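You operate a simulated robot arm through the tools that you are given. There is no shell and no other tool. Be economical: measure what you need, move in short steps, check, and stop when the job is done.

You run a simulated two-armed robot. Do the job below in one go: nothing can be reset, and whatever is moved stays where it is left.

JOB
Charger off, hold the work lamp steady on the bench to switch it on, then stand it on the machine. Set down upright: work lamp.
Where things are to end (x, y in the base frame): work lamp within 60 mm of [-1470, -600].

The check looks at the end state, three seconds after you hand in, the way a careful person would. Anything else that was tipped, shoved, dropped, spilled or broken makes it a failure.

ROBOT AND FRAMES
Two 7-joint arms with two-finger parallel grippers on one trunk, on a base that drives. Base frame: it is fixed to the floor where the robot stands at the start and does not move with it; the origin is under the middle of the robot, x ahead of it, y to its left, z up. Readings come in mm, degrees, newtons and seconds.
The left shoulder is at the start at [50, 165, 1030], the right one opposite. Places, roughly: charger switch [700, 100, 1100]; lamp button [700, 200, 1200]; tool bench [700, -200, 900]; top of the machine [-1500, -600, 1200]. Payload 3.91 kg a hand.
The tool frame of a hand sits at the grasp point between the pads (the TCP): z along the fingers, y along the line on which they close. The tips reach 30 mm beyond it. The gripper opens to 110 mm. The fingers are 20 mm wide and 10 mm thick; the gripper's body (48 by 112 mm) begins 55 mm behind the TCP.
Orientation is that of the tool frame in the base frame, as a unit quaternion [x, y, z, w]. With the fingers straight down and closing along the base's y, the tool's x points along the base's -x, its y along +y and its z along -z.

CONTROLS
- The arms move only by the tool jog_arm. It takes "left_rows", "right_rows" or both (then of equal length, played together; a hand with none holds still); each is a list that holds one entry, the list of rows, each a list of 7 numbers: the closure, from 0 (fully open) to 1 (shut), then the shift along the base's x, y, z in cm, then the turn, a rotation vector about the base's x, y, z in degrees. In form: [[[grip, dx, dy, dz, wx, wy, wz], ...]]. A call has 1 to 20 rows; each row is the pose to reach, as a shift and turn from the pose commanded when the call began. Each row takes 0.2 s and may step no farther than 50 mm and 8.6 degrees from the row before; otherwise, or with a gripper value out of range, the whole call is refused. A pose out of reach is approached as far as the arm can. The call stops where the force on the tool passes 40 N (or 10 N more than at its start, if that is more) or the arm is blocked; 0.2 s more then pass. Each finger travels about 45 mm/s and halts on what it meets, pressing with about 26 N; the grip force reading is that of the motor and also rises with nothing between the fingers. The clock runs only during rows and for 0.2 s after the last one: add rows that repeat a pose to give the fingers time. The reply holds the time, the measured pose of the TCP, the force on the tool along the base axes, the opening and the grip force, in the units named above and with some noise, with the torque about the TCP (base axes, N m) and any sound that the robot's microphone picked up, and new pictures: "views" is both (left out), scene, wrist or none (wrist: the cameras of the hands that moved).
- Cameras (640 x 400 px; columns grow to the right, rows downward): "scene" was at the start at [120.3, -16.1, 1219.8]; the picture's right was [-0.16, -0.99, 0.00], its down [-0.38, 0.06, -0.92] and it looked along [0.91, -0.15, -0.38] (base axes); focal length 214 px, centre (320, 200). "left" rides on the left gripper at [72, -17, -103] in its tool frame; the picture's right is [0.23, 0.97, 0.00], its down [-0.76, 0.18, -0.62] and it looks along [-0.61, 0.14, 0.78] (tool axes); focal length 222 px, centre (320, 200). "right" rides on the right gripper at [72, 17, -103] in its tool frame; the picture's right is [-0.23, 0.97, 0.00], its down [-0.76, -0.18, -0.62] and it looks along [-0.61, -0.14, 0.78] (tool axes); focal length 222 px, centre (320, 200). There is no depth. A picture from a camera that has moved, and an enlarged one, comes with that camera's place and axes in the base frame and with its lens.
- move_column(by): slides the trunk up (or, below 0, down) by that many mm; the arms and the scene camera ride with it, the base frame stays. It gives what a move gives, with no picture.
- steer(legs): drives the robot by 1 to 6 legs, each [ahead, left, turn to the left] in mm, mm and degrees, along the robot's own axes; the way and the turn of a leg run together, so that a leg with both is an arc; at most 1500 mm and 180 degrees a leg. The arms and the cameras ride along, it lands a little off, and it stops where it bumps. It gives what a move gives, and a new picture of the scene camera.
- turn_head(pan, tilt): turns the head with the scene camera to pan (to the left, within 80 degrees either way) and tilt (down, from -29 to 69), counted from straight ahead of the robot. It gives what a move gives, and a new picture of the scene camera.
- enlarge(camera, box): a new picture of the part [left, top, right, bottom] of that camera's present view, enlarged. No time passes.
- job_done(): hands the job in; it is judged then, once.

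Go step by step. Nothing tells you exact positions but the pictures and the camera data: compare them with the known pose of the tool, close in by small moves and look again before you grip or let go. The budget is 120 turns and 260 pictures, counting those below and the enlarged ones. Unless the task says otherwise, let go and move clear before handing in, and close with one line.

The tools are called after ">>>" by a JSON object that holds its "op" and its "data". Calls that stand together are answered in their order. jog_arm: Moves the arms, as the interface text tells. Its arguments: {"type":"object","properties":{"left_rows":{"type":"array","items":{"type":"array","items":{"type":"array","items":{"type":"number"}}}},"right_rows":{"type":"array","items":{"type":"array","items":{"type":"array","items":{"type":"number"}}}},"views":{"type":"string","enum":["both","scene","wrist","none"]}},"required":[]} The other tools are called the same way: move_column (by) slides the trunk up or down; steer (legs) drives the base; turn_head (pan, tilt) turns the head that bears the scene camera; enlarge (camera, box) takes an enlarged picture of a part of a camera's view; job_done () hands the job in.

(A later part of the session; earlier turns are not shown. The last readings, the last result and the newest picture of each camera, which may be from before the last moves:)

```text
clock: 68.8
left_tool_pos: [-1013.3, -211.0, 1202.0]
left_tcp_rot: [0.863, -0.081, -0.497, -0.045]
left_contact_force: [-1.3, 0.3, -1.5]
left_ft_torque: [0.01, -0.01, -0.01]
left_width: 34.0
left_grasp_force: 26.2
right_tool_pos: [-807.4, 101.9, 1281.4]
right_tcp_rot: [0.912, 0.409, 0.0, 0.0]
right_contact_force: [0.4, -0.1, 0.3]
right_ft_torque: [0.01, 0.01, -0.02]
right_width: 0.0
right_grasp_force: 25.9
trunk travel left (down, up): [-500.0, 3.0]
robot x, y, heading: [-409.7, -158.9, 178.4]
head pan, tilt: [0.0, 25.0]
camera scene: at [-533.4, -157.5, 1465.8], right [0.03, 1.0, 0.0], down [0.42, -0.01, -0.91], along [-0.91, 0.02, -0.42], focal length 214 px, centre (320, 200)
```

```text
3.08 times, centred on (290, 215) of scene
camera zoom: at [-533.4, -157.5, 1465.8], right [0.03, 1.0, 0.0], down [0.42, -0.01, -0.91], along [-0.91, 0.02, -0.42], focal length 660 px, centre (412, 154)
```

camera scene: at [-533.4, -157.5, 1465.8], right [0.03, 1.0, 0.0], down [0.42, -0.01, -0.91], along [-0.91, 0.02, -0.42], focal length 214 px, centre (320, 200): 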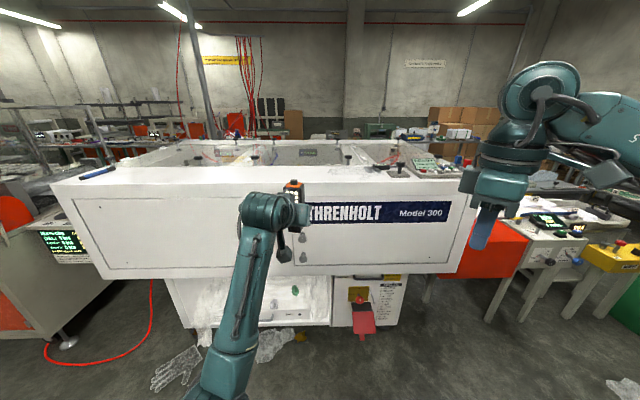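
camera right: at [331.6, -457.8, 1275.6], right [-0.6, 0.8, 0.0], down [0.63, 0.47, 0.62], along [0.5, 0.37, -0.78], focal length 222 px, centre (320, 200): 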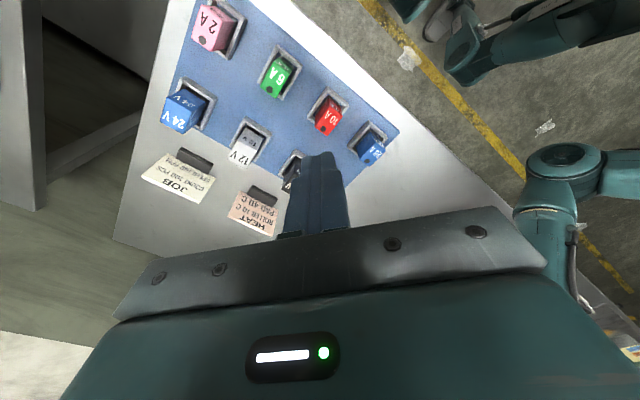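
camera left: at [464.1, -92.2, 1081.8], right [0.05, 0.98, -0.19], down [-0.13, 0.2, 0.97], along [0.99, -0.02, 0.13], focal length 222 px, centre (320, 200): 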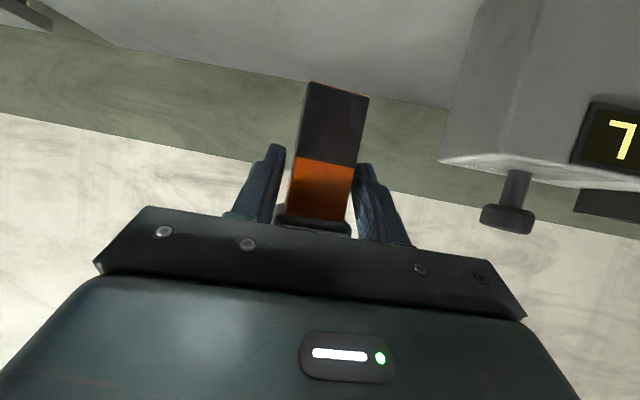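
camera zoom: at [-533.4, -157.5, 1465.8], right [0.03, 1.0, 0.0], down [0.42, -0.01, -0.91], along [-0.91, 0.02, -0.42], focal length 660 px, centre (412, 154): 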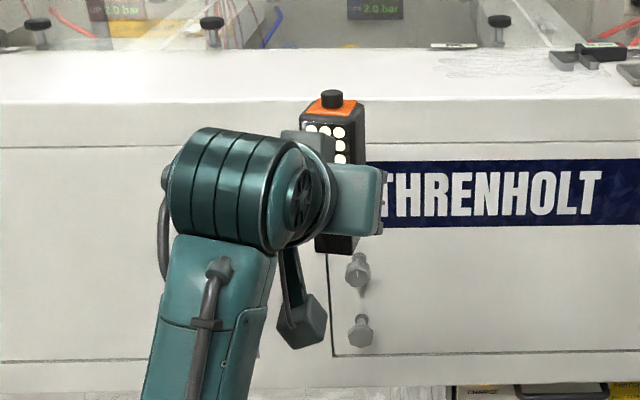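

Lamp is still firmly held (fingers settled onto the narrower neck). Now inspect the machine's top around the target spot.

>>> {"op": "enlarge", "data": {"camera": "scene", "box": [60, 120, 300, 270]}}

>>> {"op": "turn_head", "data": {"pan": 27, "tilt": 15}}

>>> {"op": "enlarge", "data": {"camera": "scene", "box": [240, 120, 400, 220]}}

```text
2.67 times, centred on (180, 195) of scene
camera zoom: at [-533.4, -157.5, 1465.8], right [0.03, 1.0, 0.0], down [0.42, -0.01, -0.91], along [-0.91, 0.02, -0.42], focal length 572 px, centre (693, 213)
```

zoom: 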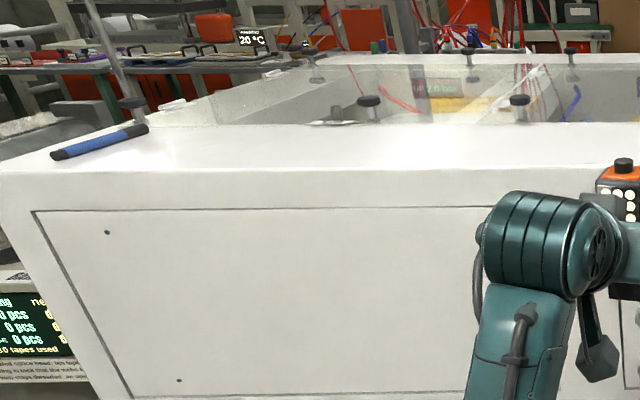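

```text
clock: 69.7
left_tool_pos: [-1013.8, -210.7, 1200.2]
left_tcp_rot: [0.863, -0.082, -0.497, -0.046]
left_contact_force: [0.1, 0.0, -1.2]
left_ft_torque: [0.01, 0.01, -0.03]
left_width: 33.4
left_grasp_force: 26.3
right_tool_pos: [-808.2, 102.2, 1281.9]
right_tcp_rot: [0.912, 0.41, 0.0, 0.0]
right_contact_force: [0.2, 0.1, -0.3]
right_ft_torque: [0.02, 0.02, 0.02]
right_width: 0.0
right_grasp_force: 26.3
trunk travel left (down, up): [-500.0, 3.0]
robot x, y, heading: [-413.0, -162.6, 178.6]
head pan, tilt: [27.0, 15.0]
camera scene: at [-525.6, -200.2, 1482.0], right [-0.43, 0.9, 0.0], down [0.23, 0.11, -0.97], along [-0.87, -0.42, -0.26], focal length 214 px, centre (320, 200)
```

scene: 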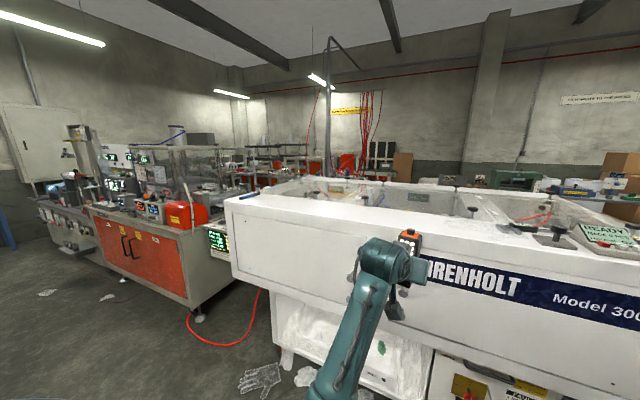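

```text
4.00 times, centred on (320, 170) of scene
camera zoom: at [-525.6, -200.2, 1482.0], right [-0.43, 0.9, 0.0], down [0.23, 0.11, -0.97], along [-0.87, -0.42, -0.26], focal length 858 px, centre (320, 320)
```

zoom: 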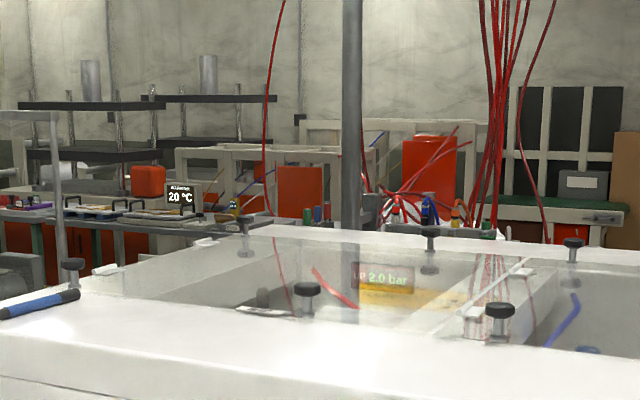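

I raise both hands above machine height and drive to stand in front of the target spot.

>>> {"op": "jog_arm", "data": {"left_rows": [[[1, 0, 0, 3, 0, 0, 0], [1, 0, 0, 6, 0, 0, 0], [1, 0, 0, 9, 0, 0, 0], [1, 0, 0, 12, 0, 0, 0], [1, 0, 0, 12, 0, 0, 0]]], "right_rows": [[[1, 1, 0, 2, 0, 0, 0], [1, 2, 0, 4, 0, 0, 0], [1, 2, 0, 6, 0, 0, 0], [1, 2, 0, 6, 0, 0, 0], [1, 2, 0, 6, 0, 0, 0]]], "views": "wrist"}}

>>> {"op": "steer", "data": {"legs": [[0, 380, 0], [300, 0, 1.5]]}}

>>> {"op": "turn_head", "data": {"pan": 10, "tilt": 30}}

```text
clock: 70.9
left_tool_pos: [-1014.2, -209.4, 1320.5]
left_tcp_rot: [0.862, -0.083, -0.497, -0.047]
left_contact_force: [-1.2, -0.6, -1.3]
left_ft_torque: [0.01, -0.02, -0.03]
left_width: 33.6
left_grasp_force: 25.9
right_tool_pos: [-784.4, 97.4, 1339.7]
right_tcp_rot: [0.913, 0.408, 0.001, 0.0]
right_contact_force: [-0.5, 0.6, -0.4]
right_ft_torque: [-0.01, 0.01, 0.02]
right_width: 0.3
right_grasp_force: 26.3
right hand out of reach, approached as far as the arm can: row 3, 4, 5
trunk travel left (down, up): [-500.0, 3.0]
robot x, y, heading: [-411.2, -157.9, 178.6]
head pan, tilt: [27.0, 15.0]
camera right: at [-724.4, 139.1, 1444.0], right [0.57, -0.82, 0.0], down [-0.64, -0.45, 0.62], along [-0.51, -0.36, -0.78], focal length 222 px, centre (320, 200)
camera left: at [-887.3, -217.1, 1310.3], right [-0.07, -0.98, -0.19], down [0.12, -0.2, 0.97], along [-0.99, 0.04, 0.13], focal length 222 px, centre (320, 200)
```

right: 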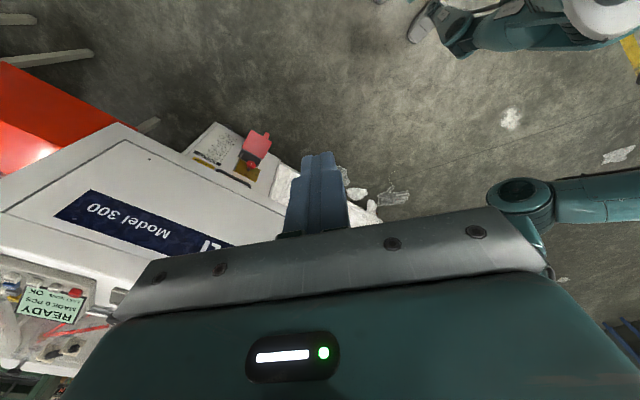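
left: 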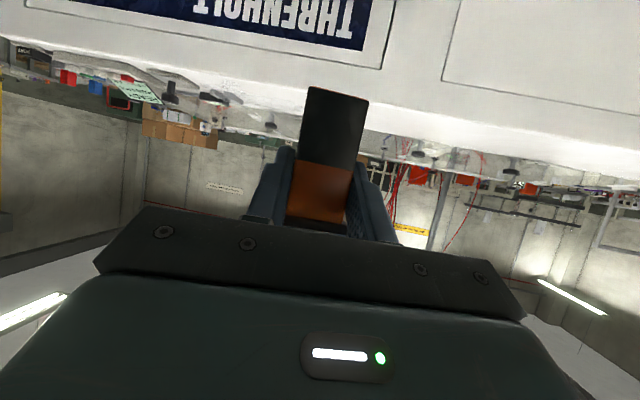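

```text
clock: 75.0
left_tool_pos: [-1328.0, -593.1, 1320.6]
left_tcp_rot: [0.863, -0.077, -0.498, -0.043]
left_contact_force: [0.2, -0.2, -1.6]
left_ft_torque: [0.02, -0.02, -0.01]
left_width: 33.6
left_grasp_force: 25.7
right_tool_pos: [-1102.5, -283.7, 1339.3]
right_tcp_rot: [0.91, 0.415, 0.001, 0.0]
right_contact_force: [0.1, 0.1, -0.1]
right_ft_torque: [-0.01, 0.0, 0.01]
right_width: 0.0
right_grasp_force: 25.9
trunk travel left (down, up): [-500.0, 3.0]
robot x, y, heading: [-728.0, -540.0, 179.2]
head pan, tilt: [27.0, 15.0]
camera scene: at [-840.0, -578.7, 1482.0], right [-0.44, 0.9, 0.0], down [0.23, 0.11, -0.97], along [-0.87, -0.43, -0.26], focal length 214 px, centre (320, 200)
```

scene: 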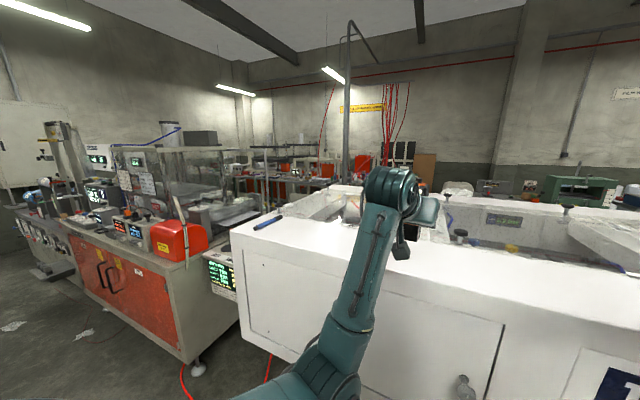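

```text
clock: 75.8
left_tool_pos: [-1328.3, -593.3, 1320.5]
left_tcp_rot: [0.863, -0.078, -0.497, -0.043]
left_contact_force: [-0.3, 0.3, -1.3]
left_ft_torque: [-0.05, -0.04, 0.02]
left_width: 33.6
left_grasp_force: 25.7
right_tool_pos: [-1102.2, -284.6, 1338.6]
right_tcp_rot: [0.91, 0.414, -0.001, 0.001]
right_contact_force: [-0.4, 0.9, -0.2]
right_ft_torque: [-0.01, -0.02, -0.01]
right_width: 0.0
right_grasp_force: 26.2
trunk travel left (down, up): [-500.0, 3.0]
robot x, y, heading: [-724.6, -536.6, 179.4]
head pan, tilt: [10.0, 30.0]
camera scene: at [-844.7, -552.0, 1457.9], right [-0.16, 0.99, 0.0], down [0.49, 0.08, -0.87], along [-0.86, -0.14, -0.5], focal length 214 px, centre (320, 200)
```

scene: 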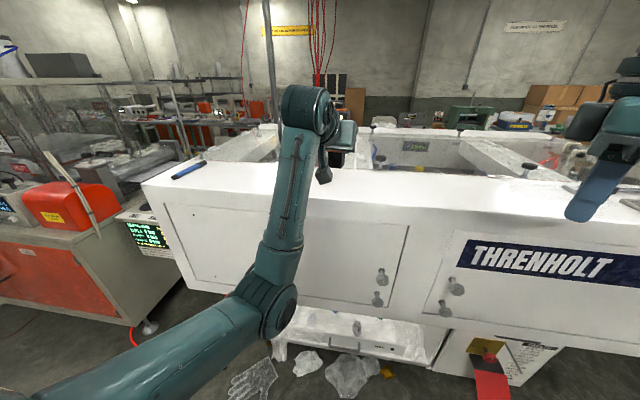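

>>> {"op": "enlarge", "data": {"camera": "scene", "box": [140, 120, 300, 220]}}

>>> {"op": "enlarge", "data": {"camera": "scene", "box": [320, 100, 480, 200]}}

```text
4.00 times, centred on (220, 170) of scene
camera zoom: at [-844.7, -552.0, 1457.9], right [-0.16, 0.99, 0.0], down [0.49, 0.08, -0.87], along [-0.86, -0.14, -0.5], focal length 858 px, centre (720, 320)
```

zoom: 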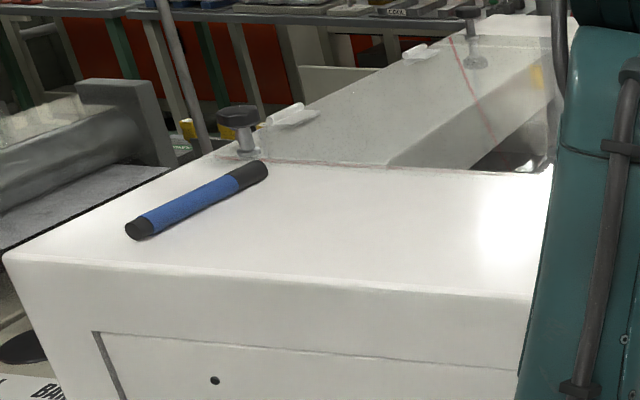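

```text
4.00 times, centred on (400, 150) of scene
camera zoom: at [-844.7, -552.0, 1457.9], right [-0.16, 0.99, 0.0], down [0.49, 0.08, -0.87], along [-0.86, -0.14, -0.5], focal length 858 px, centre (0, 400)
```

zoom: 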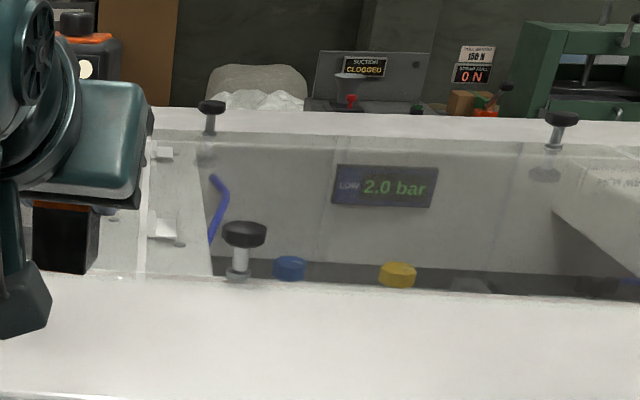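

>>> {"op": "enlarge", "data": {"camera": "left", "box": [320, 0, 640, 200]}}

>>> {"op": "enlarge", "data": {"camera": "left", "box": [0, 0, 320, 200]}}

```text
2.00 times, centred on (480, 100) of left
camera zoom: at [-1200.9, -599.5, 1310.0], right [-0.06, -0.98, -0.19], down [0.12, -0.2, 0.97], along [-0.99, 0.03, 0.13], focal length 444 px, centre (0, 400)
```

zoom: 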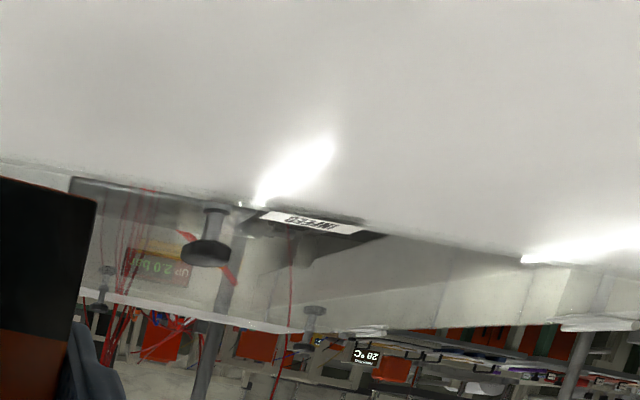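

```text
2.00 times, centred on (160, 100) of left
camera zoom: at [-1200.9, -599.5, 1310.0], right [-0.06, -0.98, -0.19], down [0.12, -0.2, 0.97], along [-0.99, 0.03, 0.13], focal length 444 px, centre (640, 400)
```

zoom: 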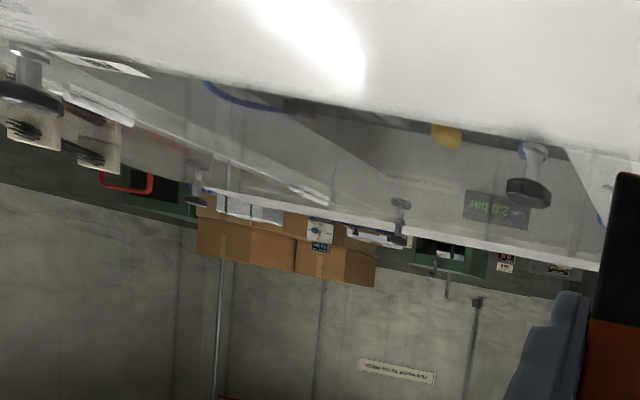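

The ledge is flat white, roughly 200+ mm deep with its front edge near x≈-1300…-1365. I'll aim for lamp at about [-1440, -600]; drive 95 mm ahead.

>>> {"op": "steer", "data": {"legs": [[95, 9, 0]]}}

>>> {"op": "turn_head", "data": {"pan": -5, "tilt": 45}}

```text
clock: 76.9
left_tool_pos: [-1423.2, -602.1, 1320.8]
left_tcp_rot: [0.863, -0.077, -0.497, -0.043]
left_contact_force: [0.2, -0.3, -2.1]
left_ft_torque: [-0.04, -0.02, 0.01]
left_width: 33.5
left_grasp_force: 25.9
right_tool_pos: [-1197.5, -292.9, 1339.3]
right_tcp_rot: [0.91, 0.414, -0.001, 0.0]
right_contact_force: [-0.6, -0.8, 0.1]
right_ft_torque: [0.0, -0.02, 0.0]
right_width: 0.0
right_grasp_force: 26.5
trunk travel left (down, up): [-500.0, 3.0]
robot x, y, heading: [-818.3, -542.4, 179.6]
head pan, tilt: [10.0, 30.0]
camera scene: at [-939.7, -559.8, 1457.8], right [-0.16, 0.99, 0.0], down [0.49, 0.08, -0.87], along [-0.85, -0.14, -0.5], focal length 214 px, centre (320, 200)
```

scene: 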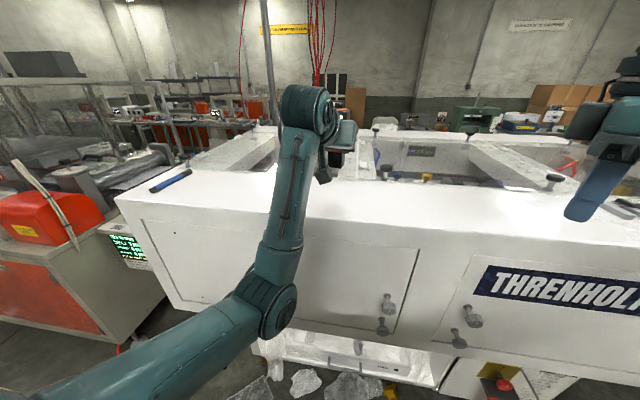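

```text
clock: 77.7
left_tool_pos: [-1422.7, -602.5, 1320.5]
left_tcp_rot: [0.863, -0.077, -0.497, -0.042]
left_contact_force: [0.0, -0.2, -1.4]
left_ft_torque: [0.01, -0.03, -0.01]
left_width: 33.8
left_grasp_force: 26.6
right_tool_pos: [-1196.5, -291.9, 1339.1]
right_tcp_rot: [0.91, 0.414, -0.002, -0.001]
right_contact_force: [-1.0, -0.3, 0.0]
right_ft_torque: [0.0, -0.05, -0.01]
right_width: 0.1
right_grasp_force: 25.6
trunk travel left (down, up): [-500.0, 3.0]
robot x, y, heading: [-820.1, -542.1, 179.4]
head pan, tilt: [-5.0, 45.0]
camera scene: at [-930.5, -537.1, 1435.3], right [0.1, 1.0, 0.0], down [0.7, -0.07, -0.71], along [-0.7, 0.07, -0.71], focal length 214 px, centre (320, 200)
```

scene: 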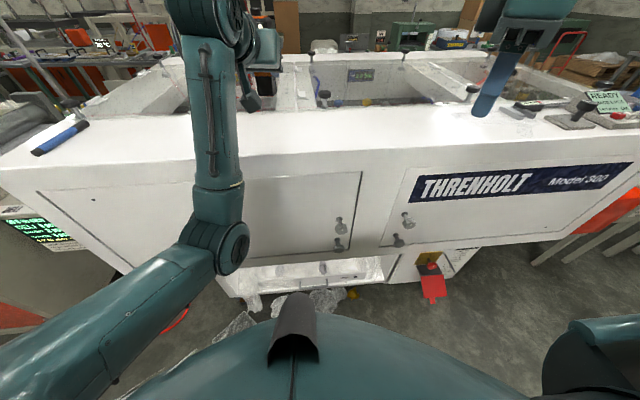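

Estimates now give the ledge at z≈1180, x from about -1310 to -1565. Descend toward it in stages.

>>> {"op": "jog_arm", "data": {"left_rows": [[[1, -0.8, 0, -2, 0, 0, 0], [1, -1.6, 0, -4, 0, 0, 0], [1, -1.6, 0, -6, 0, 0, 0], [1, -1.6, 0, -6, 0, 0, 0]]]}}

>>> {"op": "enlarge", "data": {"camera": "scene", "box": [200, 20, 320, 120]}}

```text
clock: 78.7
left_tool_pos: [-1438.2, -602.9, 1259.2]
left_tcp_rot: [0.863, -0.076, -0.498, -0.042]
left_contact_force: [-0.3, 0.1, -2.5]
left_ft_torque: [-0.01, -0.02, 0.03]
left_width: 33.6
left_grasp_force: 25.8
right_tool_pos: [-1197.2, -292.3, 1340.1]
right_tcp_rot: [0.91, 0.414, 0.0, 0.001]
right_contact_force: [0.1, -0.1, 0.6]
right_ft_torque: [0.02, 0.01, 0.07]
right_width: 0.0
right_grasp_force: 25.8
trunk travel left (down, up): [-500.0, 3.0]
robot x, y, heading: [-818.8, -544.9, 179.3]
head pan, tilt: [-5.0, 45.0]
camera scene: at [-930.7, -537.0, 1435.2], right [0.1, 0.99, 0.0], down [0.7, -0.07, -0.71], along [-0.7, 0.07, -0.71], focal length 214 px, centre (320, 200)
camera left: at [-1310.7, -608.7, 1249.5], right [-0.06, -0.98, -0.19], down [0.12, -0.2, 0.97], along [-0.99, 0.03, 0.13], focal length 222 px, centre (320, 200)
```

scene: 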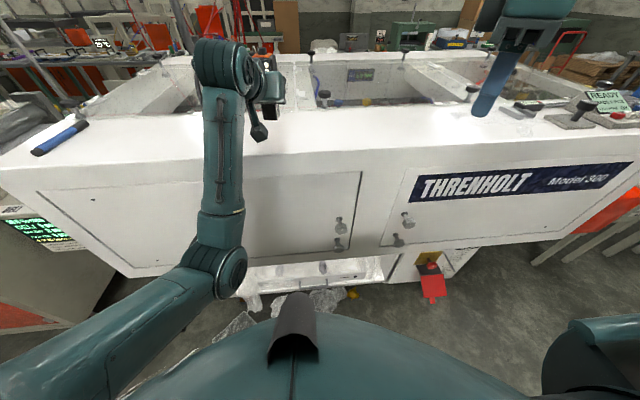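
left: 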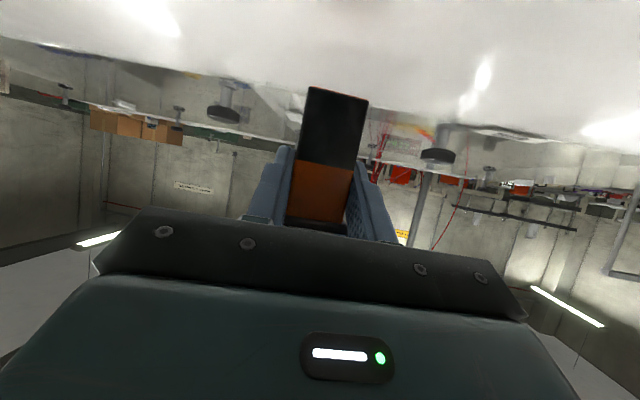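

```text
4.00 times, centred on (260, 70) of scene
camera zoom: at [-930.7, -537.0, 1435.2], right [0.1, 0.99, 0.0], down [0.7, -0.07, -0.71], along [-0.7, 0.07, -0.71], focal length 858 px, centre (560, 720)
```

zoom: 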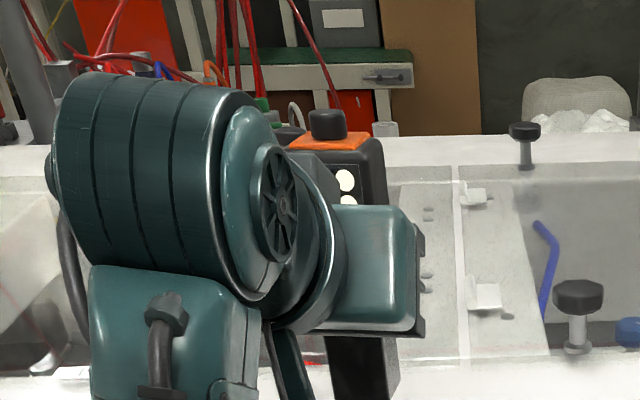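

>>> {"op": "jog_arm", "data": {"left_rows": [[[1, 0, 0, -0.5, 0, 0, 0], [1, 0, 0, -1, 0, 0, 0], [1, 0, 0, -1.3, 0, 0, 0], [1, 0, 0, -1.6, 0, 0, 0], [1, 0, 0, -1.8, 0, 0, 0]]], "views": "wrist"}}

```text
clock: 79.9
left_tool_pos: [-1439.1, -600.8, 1242.9]
left_tcp_rot: [0.863, -0.077, -0.497, -0.043]
left_contact_force: [0.4, 0.1, -1.8]
left_ft_torque: [0.0, -0.07, -0.03]
left_width: 33.8
left_grasp_force: 25.9
right_tool_pos: [-1197.3, -293.4, 1339.9]
right_tcp_rot: [0.91, 0.415, 0.0, 0.0]
right_contact_force: [0.1, -0.4, -0.8]
right_ft_torque: [0.02, 0.02, -0.01]
right_width: 0.0
right_grasp_force: 26.1
trunk travel left (down, up): [-500.0, 3.0]
robot x, y, heading: [-818.3, -545.1, 179.3]
head pan, tilt: [-5.0, 45.0]
camera left: at [-1311.6, -607.4, 1231.4], right [-0.06, -0.98, -0.19], down [0.12, -0.2, 0.97], along [-0.99, 0.03, 0.13], focal length 222 px, centre (320, 200)
```

left: 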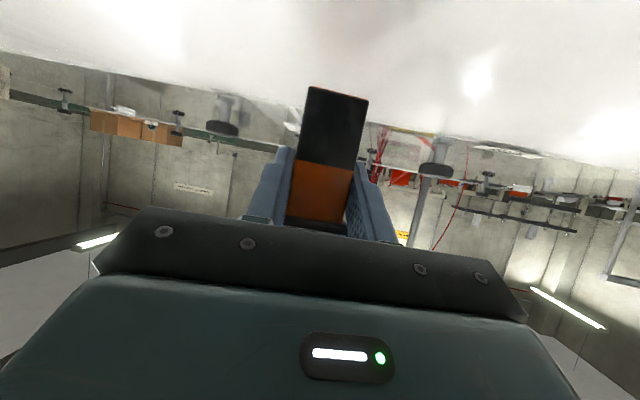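

>>> {"op": "jog_arm", "data": {"left_rows": [[[1, 0, 0, -0.2, 0, 0, 0], [1, 0, 0, -0.4, 0, 0, 0], [1, 0, 0, -0.6, 0, 0, 0], [1, 0, 0, -0.8, 0, 0, 0]]], "views": "wrist"}}

```text
clock: 80.9
left_tool_pos: [-1437.1, -601.3, 1234.4]
left_tcp_rot: [0.863, -0.076, -0.497, -0.043]
left_contact_force: [-0.5, -0.3, -1.7]
left_ft_torque: [0.0, -0.04, -0.01]
left_width: 33.9
left_grasp_force: 25.8
right_tool_pos: [-1197.3, -291.6, 1340.2]
right_tcp_rot: [0.91, 0.414, 0.0, 0.0]
right_contact_force: [-0.7, 0.2, -0.1]
right_ft_torque: [0.0, 0.0, -0.01]
right_width: 0.0
right_grasp_force: 26.0
trunk travel left (down, up): [-500.0, 3.0]
robot x, y, heading: [-821.2, -543.5, 179.4]
head pan, tilt: [-5.0, 45.0]
camera left: at [-1310.6, -607.4, 1224.0], right [-0.06, -0.98, -0.19], down [0.12, -0.2, 0.97], along [-0.99, 0.03, 0.13], focal length 222 px, centre (320, 200)
```

left: 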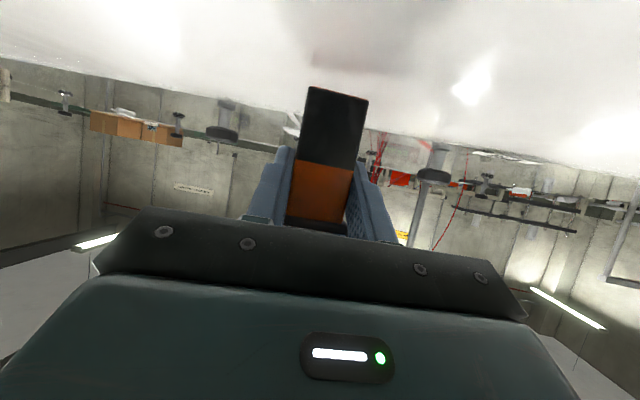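

A reflection shows about 6–7 mm remaining. Continue in 2 mm steps.

>>> {"op": "jog_arm", "data": {"left_rows": [[[1, 0, 0, -0.2, 0, 0, 0], [1, 0, 0, -0.4, 0, 0, 0], [1, 0, 0, -0.6, 0, 0, 0]]], "views": "wrist"}}

```text
clock: 81.7
left_tool_pos: [-1438.1, -601.7, 1227.9]
left_tcp_rot: [0.863, -0.077, -0.497, -0.043]
left_contact_force: [-0.6, -0.6, -1.6]
left_ft_torque: [-0.01, -0.05, -0.01]
left_width: 33.9
left_grasp_force: 25.6
right_tool_pos: [-1196.5, -292.9, 1339.9]
right_tcp_rot: [0.91, 0.415, -0.002, 0.0]
right_contact_force: [0.3, -0.3, 0.7]
right_ft_torque: [0.01, -0.01, -0.02]
right_width: 0.0
right_grasp_force: 26.0
trunk travel left (down, up): [-500.0, 3.0]
robot x, y, heading: [-815.1, -544.3, 179.6]
head pan, tilt: [-5.0, 45.0]
camera left: at [-1311.0, -607.5, 1217.7], right [-0.06, -0.98, -0.19], down [0.12, -0.2, 0.97], along [-0.99, 0.03, 0.13], focal length 222 px, centre (320, 200)
```

left: 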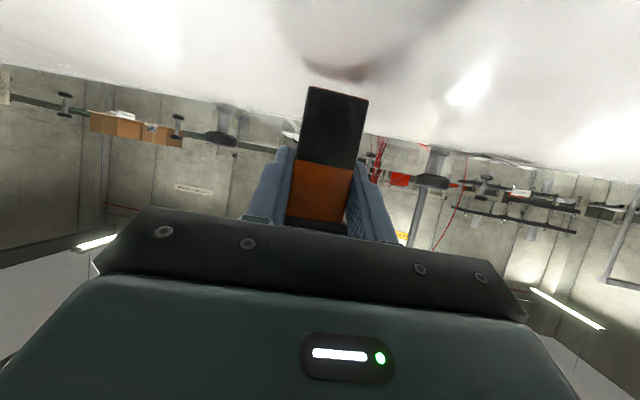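

>>> {"op": "jog_arm", "data": {"left_rows": [[[1, 0, 0, -0.2, 0, 0, 0], [1, 0, 0, -0.4, 0, 0, 0], [1, 0, 0, -0.5, 0, 0, 0], [1, 0, 0, -0.5, 0, 0, 0]]], "views": "wrist"}}

```text
clock: 82.7
left_tool_pos: [-1438.7, -602.3, 1224.4]
left_tcp_rot: [0.863, -0.076, -0.497, -0.042]
left_contact_force: [-0.2, 0.9, -2.3]
left_ft_torque: [-0.04, 0.02, -0.02]
left_width: 34.1
left_grasp_force: 25.9
right_tool_pos: [-1196.6, -293.1, 1339.0]
right_tcp_rot: [0.91, 0.415, 0.0, -0.001]
right_contact_force: [-0.1, 0.0, 0.3]
right_ft_torque: [0.01, 0.0, 0.01]
right_width: 0.0
right_grasp_force: 26.3
trunk travel left (down, up): [-500.0, 3.0]
robot x, y, heading: [-818.4, -543.1, 179.3]
head pan, tilt: [-5.0, 45.0]
camera left: at [-1311.3, -608.0, 1213.1], right [-0.06, -0.98, -0.19], down [0.12, -0.2, 0.97], along [-0.99, 0.03, 0.13], focal length 222 px, centre (320, 200)
```

left: 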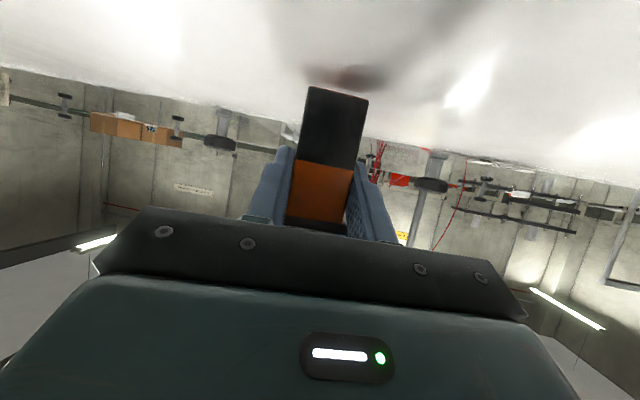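

>>> {"op": "jog_arm", "data": {"left_rows": [[[1, 0, 0, -0.2, 0, 0, 0], [1, 0, 0, -0.3, 0, 0, 0], [1, 0, 0, -0.4, 0, 0, 0], [1, 0, 0, -0.4, 0, 0, 0]]], "views": "wrist"}}

```text
clock: 83.7
left_tool_pos: [-1439.2, -601.6, 1219.4]
left_tcp_rot: [0.863, -0.077, -0.497, -0.043]
left_contact_force: [0.3, -0.5, -1.9]
left_ft_torque: [-0.02, -0.04, -0.02]
left_width: 33.6
left_grasp_force: 25.9
right_tool_pos: [-1197.1, -293.1, 1339.4]
right_tcp_rot: [0.91, 0.414, -0.001, 0.0]
right_contact_force: [-0.1, 0.2, 0.3]
right_ft_torque: [0.02, 0.01, -0.01]
right_width: 0.0
right_grasp_force: 26.2
trunk travel left (down, up): [-500.0, 3.0]
robot x, y, heading: [-817.9, -544.2, 179.4]
head pan, tilt: [-5.0, 45.0]
camera left: at [-1311.8, -607.6, 1208.9], right [-0.06, -0.98, -0.19], down [0.12, -0.2, 0.97], along [-0.99, 0.03, 0.13], focal length 222 px, centre (320, 200)
```

left: 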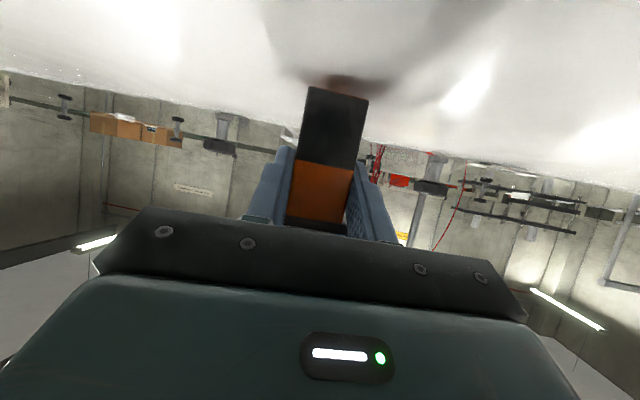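

>>> {"op": "jog_arm", "data": {"left_rows": [[[1, 0, 0, -0.2, 0, 0, 0], [1, 0, 0, -0.4, 0, 0, 0], [1, 0, 0, -0.4, 0, 0, 0]]], "views": "wrist"}}

```text
clock: 84.5
left_tool_pos: [-1438.9, -603.8, 1215.6]
left_tcp_rot: [0.863, -0.076, -0.498, -0.043]
left_contact_force: [-0.6, 0.2, -2.1]
left_ft_torque: [0.01, -0.04, 0.01]
left_width: 33.8
left_grasp_force: 25.7
right_tool_pos: [-1196.4, -292.2, 1339.1]
right_tcp_rot: [0.91, 0.414, 0.0, 0.0]
right_contact_force: [0.1, -0.4, 0.0]
right_ft_torque: [-0.01, -0.03, 0.02]
right_width: 0.0
right_grasp_force: 26.7
trunk travel left (down, up): [-500.0, 3.0]
robot x, y, heading: [-822.9, -543.4, 179.2]
head pan, tilt: [-5.0, 45.0]
camera left: at [-1311.2, -608.0, 1204.6], right [-0.06, -0.98, -0.19], down [0.12, -0.2, 0.97], along [-0.99, 0.03, 0.13], focal length 222 px, centre (320, 200)
```

left: 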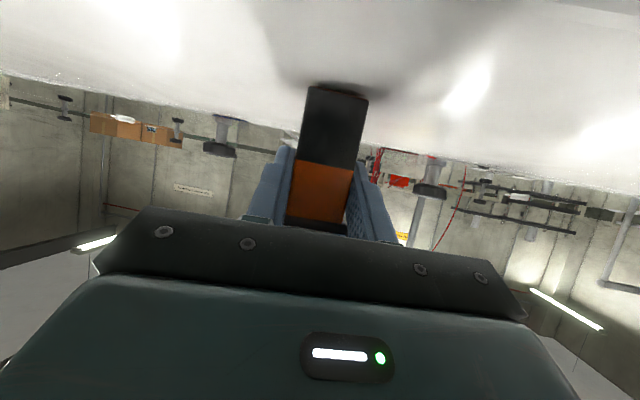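

>>> {"op": "jog_arm", "data": {"left_rows": [[[1, 0, 0, -0.2, 0, 0, 0], [1, 0, 0, -0.4, 0, 0, 0], [1, 0, 0, -0.4, 0, 0, 0]]], "views": "wrist"}}

```text
clock: 85.3
left_tool_pos: [-1438.6, -602.5, 1212.5]
left_tcp_rot: [0.862, -0.077, -0.5, -0.043]
left_contact_force: [-2.3, -0.6, 5.7]
left_ft_torque: [0.13, 0.35, 0.05]
left_width: 33.7
left_grasp_force: 25.8
right_tool_pos: [-1196.1, -292.2, 1340.7]
right_tcp_rot: [0.91, 0.415, -0.002, -0.001]
right_contact_force: [0.3, 0.4, -0.2]
right_ft_torque: [-0.01, -0.03, 0.01]
right_width: 0.1
right_grasp_force: 25.9
trunk travel left (down, up): [-500.0, 3.0]
robot x, y, heading: [-822.4, -545.1, 179.5]
head pan, tilt: [-5.0, 45.0]
camera left: at [-1311.0, -608.2, 1202.0], right [-0.06, -0.98, -0.2], down [0.13, -0.2, 0.97], along [-0.99, 0.03, 0.14], focal length 222 px, centre (320, 200)
```

left: 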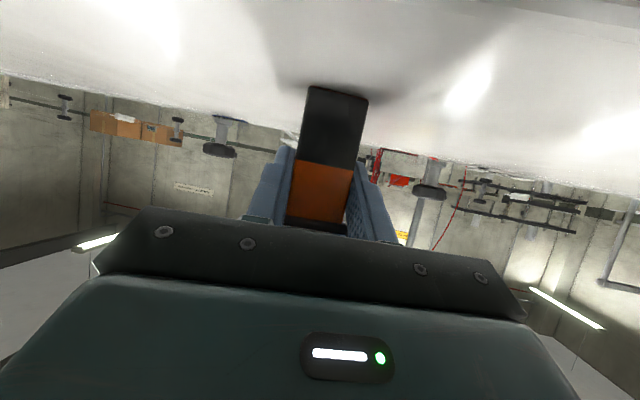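

Contact now, with the lamp's far bottom edge touching first. Press down slightly more so it seats flat.

>>> {"op": "jog_arm", "data": {"left_rows": [[[1, 0, 0, -0.15, 0, 0.7, 0], [1, 0, 0, -0.25, 0, 1.4, 0], [1, 0, 0, -0.25, 0, 1.4, 0]]], "views": "both"}}

>>> {"op": "enlarge", "data": {"camera": "scene", "box": [200, 20, 320, 120]}}

>>> {"op": "enlarge", "data": {"camera": "left", "box": [260, 60, 420, 160]}}

```text
clock: 86.1
left_tool_pos: [-1435.0, -602.8, 1212.2]
left_tcp_rot: [0.855, -0.076, -0.511, -0.041]
left_contact_force: [-2.1, -2.4, 20.3]
left_ft_torque: [0.14, -0.04, 0.02]
left_width: 33.8
left_grasp_force: 26.2
right_tool_pos: [-1195.3, -292.4, 1341.3]
right_tcp_rot: [0.91, 0.415, -0.002, 0.0]
right_contact_force: [-0.4, -0.5, -0.2]
right_ft_torque: [0.04, 0.02, 0.0]
right_width: 0.0
right_grasp_force: 26.0
trunk travel left (down, up): [-500.0, 3.0]
robot x, y, heading: [-820.9, -546.8, 179.2]
head pan, tilt: [-5.0, 45.0]
camera scene: at [-928.5, -537.4, 1435.6], right [0.1, 0.99, 0.0], down [0.7, -0.07, -0.71], along [-0.7, 0.07, -0.71], focal length 214 px, centre (320, 200)
camera left: at [-1309.8, -608.2, 1198.0], right [-0.06, -0.98, -0.19], down [0.16, -0.2, 0.97], along [-0.99, 0.03, 0.17], focal length 222 px, centre (320, 200)
```

scene: 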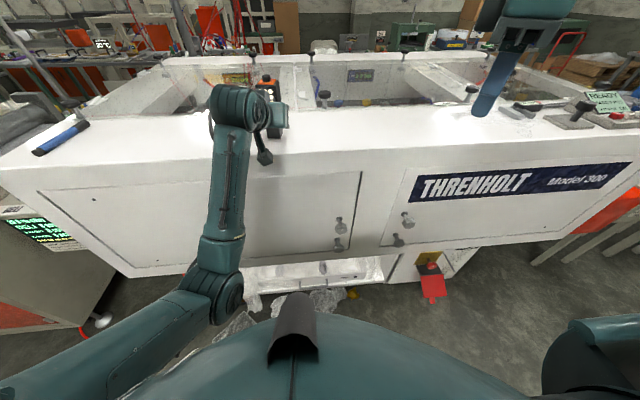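
left: 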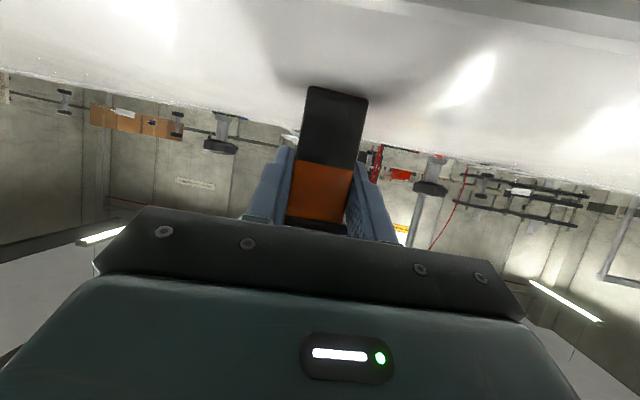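

```text
4.00 times, centred on (260, 70) of scene
camera zoom: at [-928.5, -537.4, 1435.6], right [0.1, 0.99, 0.0], down [0.7, -0.07, -0.71], along [-0.7, 0.07, -0.71], focal length 858 px, centre (560, 720)
```

zoom: 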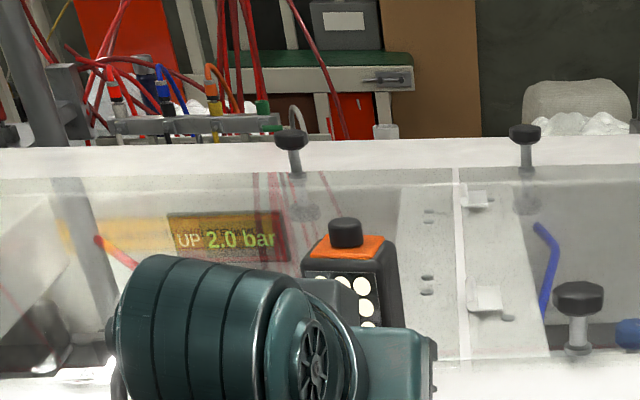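

```text
4.00 times, centred on (340, 110) of left
camera zoom: at [-1309.8, -608.2, 1198.0], right [-0.06, -0.98, -0.19], down [0.16, -0.2, 0.97], along [-0.99, 0.03, 0.17], focal length 888 px, centre (240, 560)
```

zoom: 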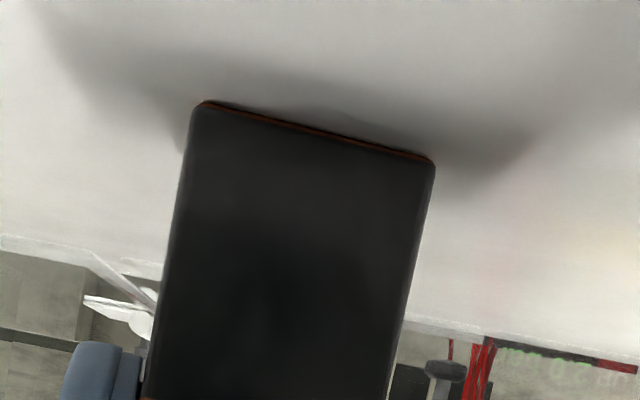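

Seated flat, torque near zero; lamp at about [-1445, -600]. Ease the pressure and open the fingers.

>>> {"op": "jog_arm", "data": {"left_rows": [[[1, 0, 0, 0.1, 0, 0, 0], [1, 0, 0, 0.15, 0, 0, 0], [0.5, 0, 0, 0.15, 0, 0, 0], [0.3, 0, 0, 0.15, 0, 0, 0], [0.3, 0, 0, 0.15, 0, 0, 0], [0.3, 0, 0, 0.15, 0, 0, 0]]], "views": "both"}}

>>> {"op": "enlarge", "data": {"camera": "left", "box": [200, 60, 440, 260]}}

```text
clock: 87.5
left_tool_pos: [-1438.6, -602.4, 1211.4]
left_tcp_rot: [0.857, -0.077, -0.508, -0.042]
left_contact_force: [-0.7, -0.6, -0.4]
left_ft_torque: [-0.04, -0.03, 0.04]
left_width: 76.7
left_grasp_force: 0.0
right_tool_pos: [-1196.6, -292.2, 1339.5]
right_tcp_rot: [0.91, 0.415, -0.001, -0.001]
right_contact_force: [-0.7, 0.2, -1.0]
right_ft_torque: [0.0, 0.0, 0.01]
right_width: 0.0
right_grasp_force: 25.9
trunk travel left (down, up): [-500.0, 3.0]
robot x, y, heading: [-823.1, -544.0, 179.5]
head pan, tilt: [-5.0, 45.0]
camera scene: at [-930.5, -537.0, 1435.2], right [0.1, 0.99, 0.0], down [0.7, -0.07, -0.71], along [-0.7, 0.07, -0.71], focal length 214 px, centre (320, 200)
camera left: at [-1311.3, -608.1, 1197.4], right [-0.06, -0.98, -0.19], down [0.15, -0.2, 0.97], along [-0.99, 0.03, 0.16], focal length 222 px, centre (320, 200)
```

scene: 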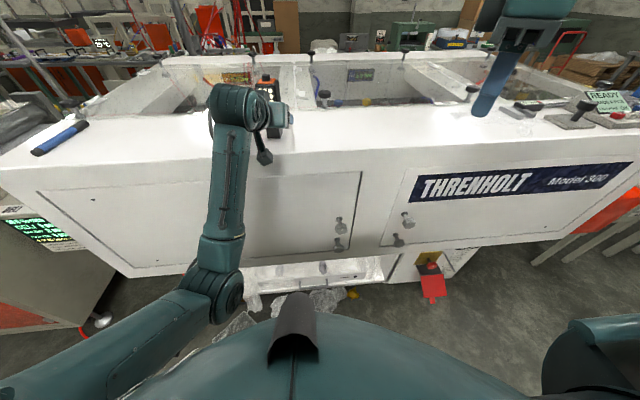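
left: 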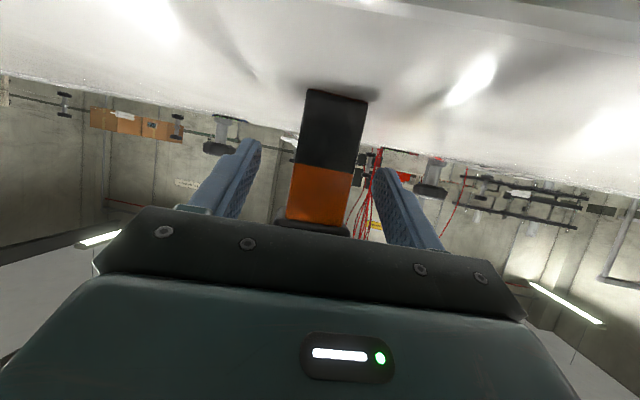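

```text
2.00 times, centred on (320, 160) of left
camera zoom: at [-1311.3, -608.1, 1197.4], right [-0.06, -0.98, -0.19], down [0.15, -0.2, 0.97], along [-0.99, 0.03, 0.16], focal length 444 px, centre (320, 280)
```

zoom: 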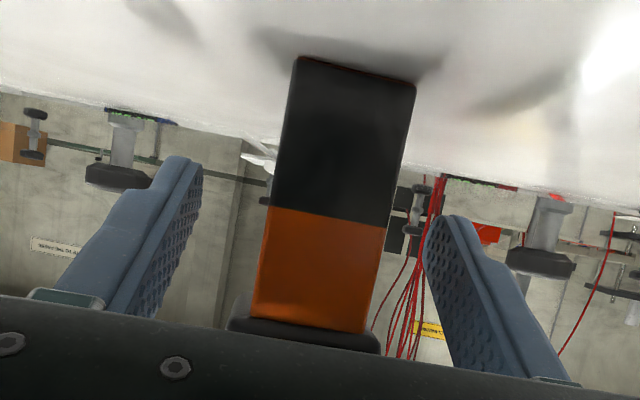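

Lamp stands free. Open fully and slide the hand straight back along its axis.

>>> {"op": "jog_arm", "data": {"left_rows": [[[0, 0, 0, 0, 0, 0, 0], [0, 2, -0.35, 0, 0, 0, 0], [0, 5, -0.9, 0, 0, 0, 0], [0, 9, -1.6, 0, 0, 0, 0], [0, 13, -2.3, 1, 0, 0, 0], [0, 16, -2.8, 4, 0, 0, 0], [0, 17, -2.8, 8, 0, 0, 0]]]}}

>>> {"op": "enlarge", "data": {"camera": "left", "box": [200, 0, 440, 200]}}

>>> {"op": "enlarge", "data": {"camera": "scene", "box": [200, 40, 340, 160]}}

```text
clock: 89.1
left_tool_pos: [-1274.4, -629.2, 1282.3]
left_tcp_rot: [0.858, -0.079, -0.506, -0.034]
left_contact_force: [0.9, 0.2, 0.2]
left_ft_torque: [-0.04, -0.02, 0.02]
left_width: 110.0
left_grasp_force: 0.1
left hand out of reach, approached as far as the arm can: row 7
right_tool_pos: [-1196.8, -290.6, 1339.0]
right_tcp_rot: [0.91, 0.414, -0.001, 0.0]
right_contact_force: [0.3, 0.7, 0.2]
right_ft_torque: [0.01, 0.0, 0.0]
right_width: 0.0
right_grasp_force: 25.5
trunk travel left (down, up): [-500.0, 3.0]
robot x, y, heading: [-815.6, -551.1, 179.2]
head pan, tilt: [-5.0, 45.0]
camera scene: at [-930.3, -535.7, 1435.2], right [0.1, 0.99, 0.0], down [0.7, -0.07, -0.71], along [-0.7, 0.07, -0.71], focal length 214 px, centre (320, 200)
camera left: at [-1147.5, -634.4, 1269.4], right [-0.06, -0.98, -0.18], down [0.15, -0.18, 0.97], along [-0.99, 0.03, 0.15], focal length 222 px, centre (320, 200)
```

scene: 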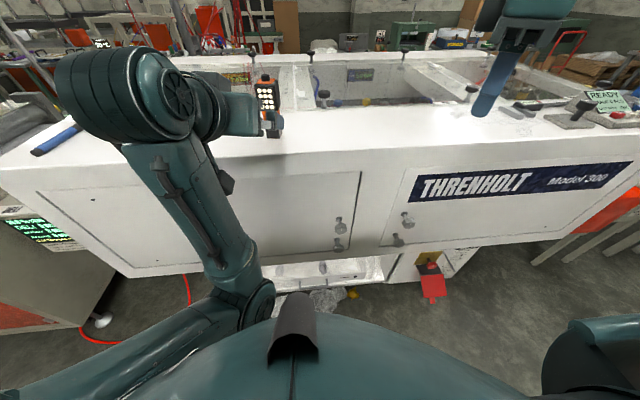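
left: 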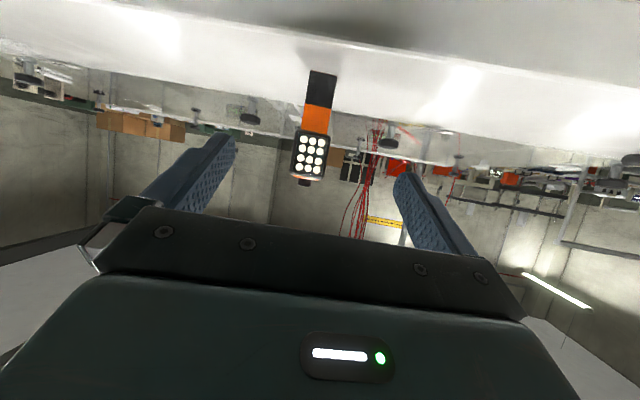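

```text
2.00 times, centred on (320, 100) of left
camera zoom: at [-1147.5, -634.4, 1269.4], right [-0.06, -0.98, -0.18], down [0.15, -0.18, 0.97], along [-0.99, 0.03, 0.15], focal length 444 px, centre (320, 400)
```

zoom: 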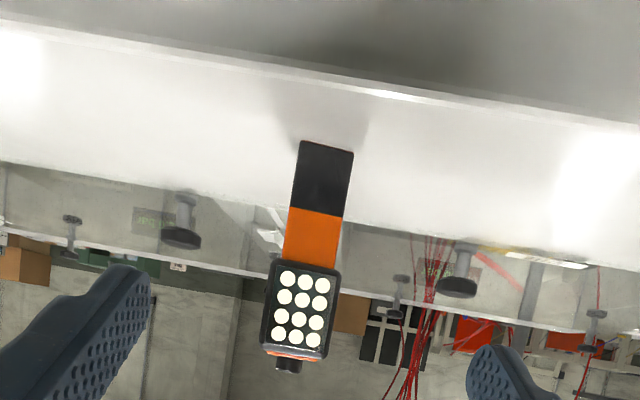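

```text
3.33 times, centred on (270, 100) of scene
camera zoom: at [-930.3, -535.7, 1435.2], right [0.1, 0.99, 0.0], down [0.7, -0.07, -0.71], along [-0.7, 0.07, -0.71], focal length 715 px, centre (487, 533)
```

zoom: 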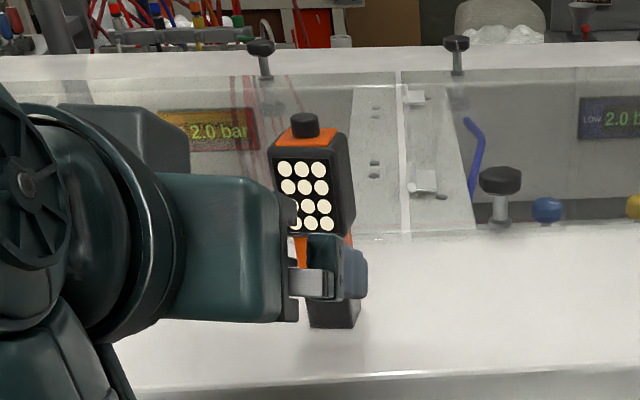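

Lamp stands upright by itself on the ledge. I back off and take clearer looks at its face.

>>> {"op": "steer", "data": {"legs": [[-250, 0, 0]]}}

>>> {"op": "turn_head", "data": {"pan": 5, "tilt": 15}}

>>> {"op": "enlarge", "data": {"camera": "left", "box": [260, 60, 380, 160]}}

```text
clock: 90.9
left_tool_pos: [-1028.1, -633.6, 1286.4]
left_tcp_rot: [0.856, -0.077, -0.509, -0.036]
left_contact_force: [-0.4, 0.0, 0.4]
left_ft_torque: [-0.04, 0.01, -0.01]
left_width: 109.9
left_grasp_force: 0.1
right_tool_pos: [-947.9, -295.4, 1341.0]
right_tcp_rot: [0.911, 0.412, -0.001, 0.0]
right_contact_force: [-0.5, 0.3, -0.1]
right_ft_torque: [0.02, 0.02, 0.0]
right_width: 0.0
right_grasp_force: 25.9
trunk travel left (down, up): [-500.0, 3.0]
robot x, y, heading: [-569.5, -546.3, 178.7]
head pan, tilt: [-5.0, 45.0]
camera scene: at [-682.7, -540.2, 1435.3], right [0.1, 0.99, 0.0], down [0.7, -0.07, -0.71], along [-0.7, 0.07, -0.71], focal length 214 px, centre (320, 200)
```

scene: 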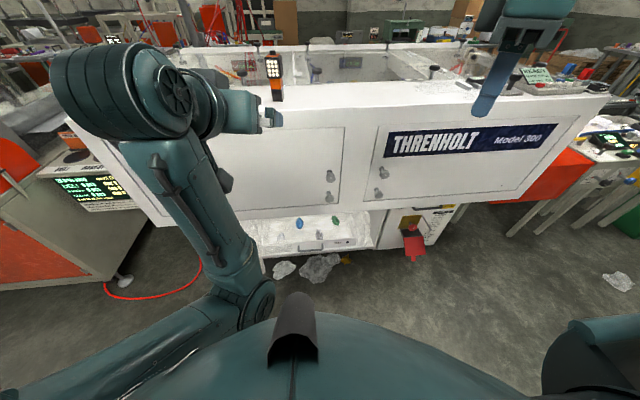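

```text
clock: 91.8
left_tool_pos: [-1030.2, -633.5, 1285.2]
left_tcp_rot: [0.857, -0.076, -0.508, -0.034]
left_contact_force: [0.1, 0.1, 0.2]
left_ft_torque: [-0.02, 0.0, 0.01]
left_width: 110.2
left_grasp_force: 0.0
right_tool_pos: [-948.9, -295.3, 1339.9]
right_tcp_rot: [0.911, 0.412, -0.001, 0.0]
right_contact_force: [0.8, -0.1, 0.0]
right_ft_torque: [-0.01, -0.02, 0.0]
right_width: 0.0
right_grasp_force: 25.9
trunk travel left (down, up): [-500.0, 3.0]
robot x, y, heading: [-572.0, -548.7, 179.1]
head pan, tilt: [5.0, 15.0]
camera scene: at [-695.6, -555.2, 1482.0], right [-0.07, 1.0, 0.0], down [0.26, 0.02, -0.97], along [-0.96, -0.07, -0.26], focal length 214 px, centre (320, 200)
```

scene: 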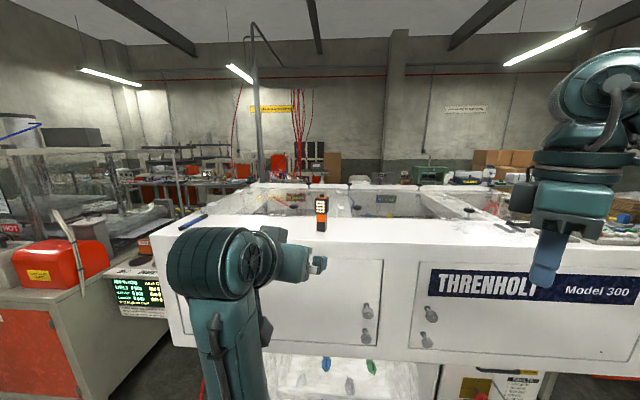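

```text
4.00 times, centred on (320, 110) of left
camera zoom: at [-902.4, -639.3, 1271.4], right [-0.06, -0.98, -0.18], down [0.15, -0.19, 0.97], along [-0.99, 0.03, 0.16], focal length 888 px, centre (320, 560)
```

zoom: 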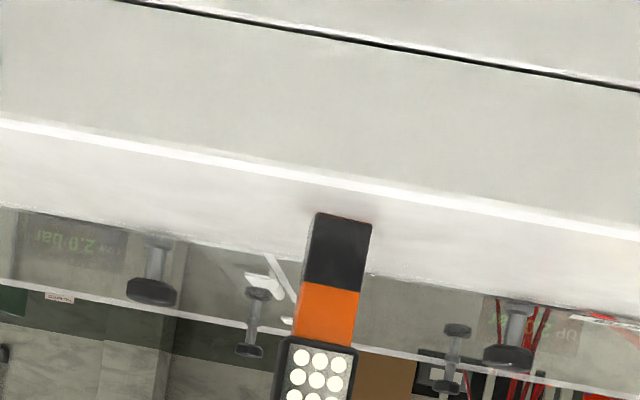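

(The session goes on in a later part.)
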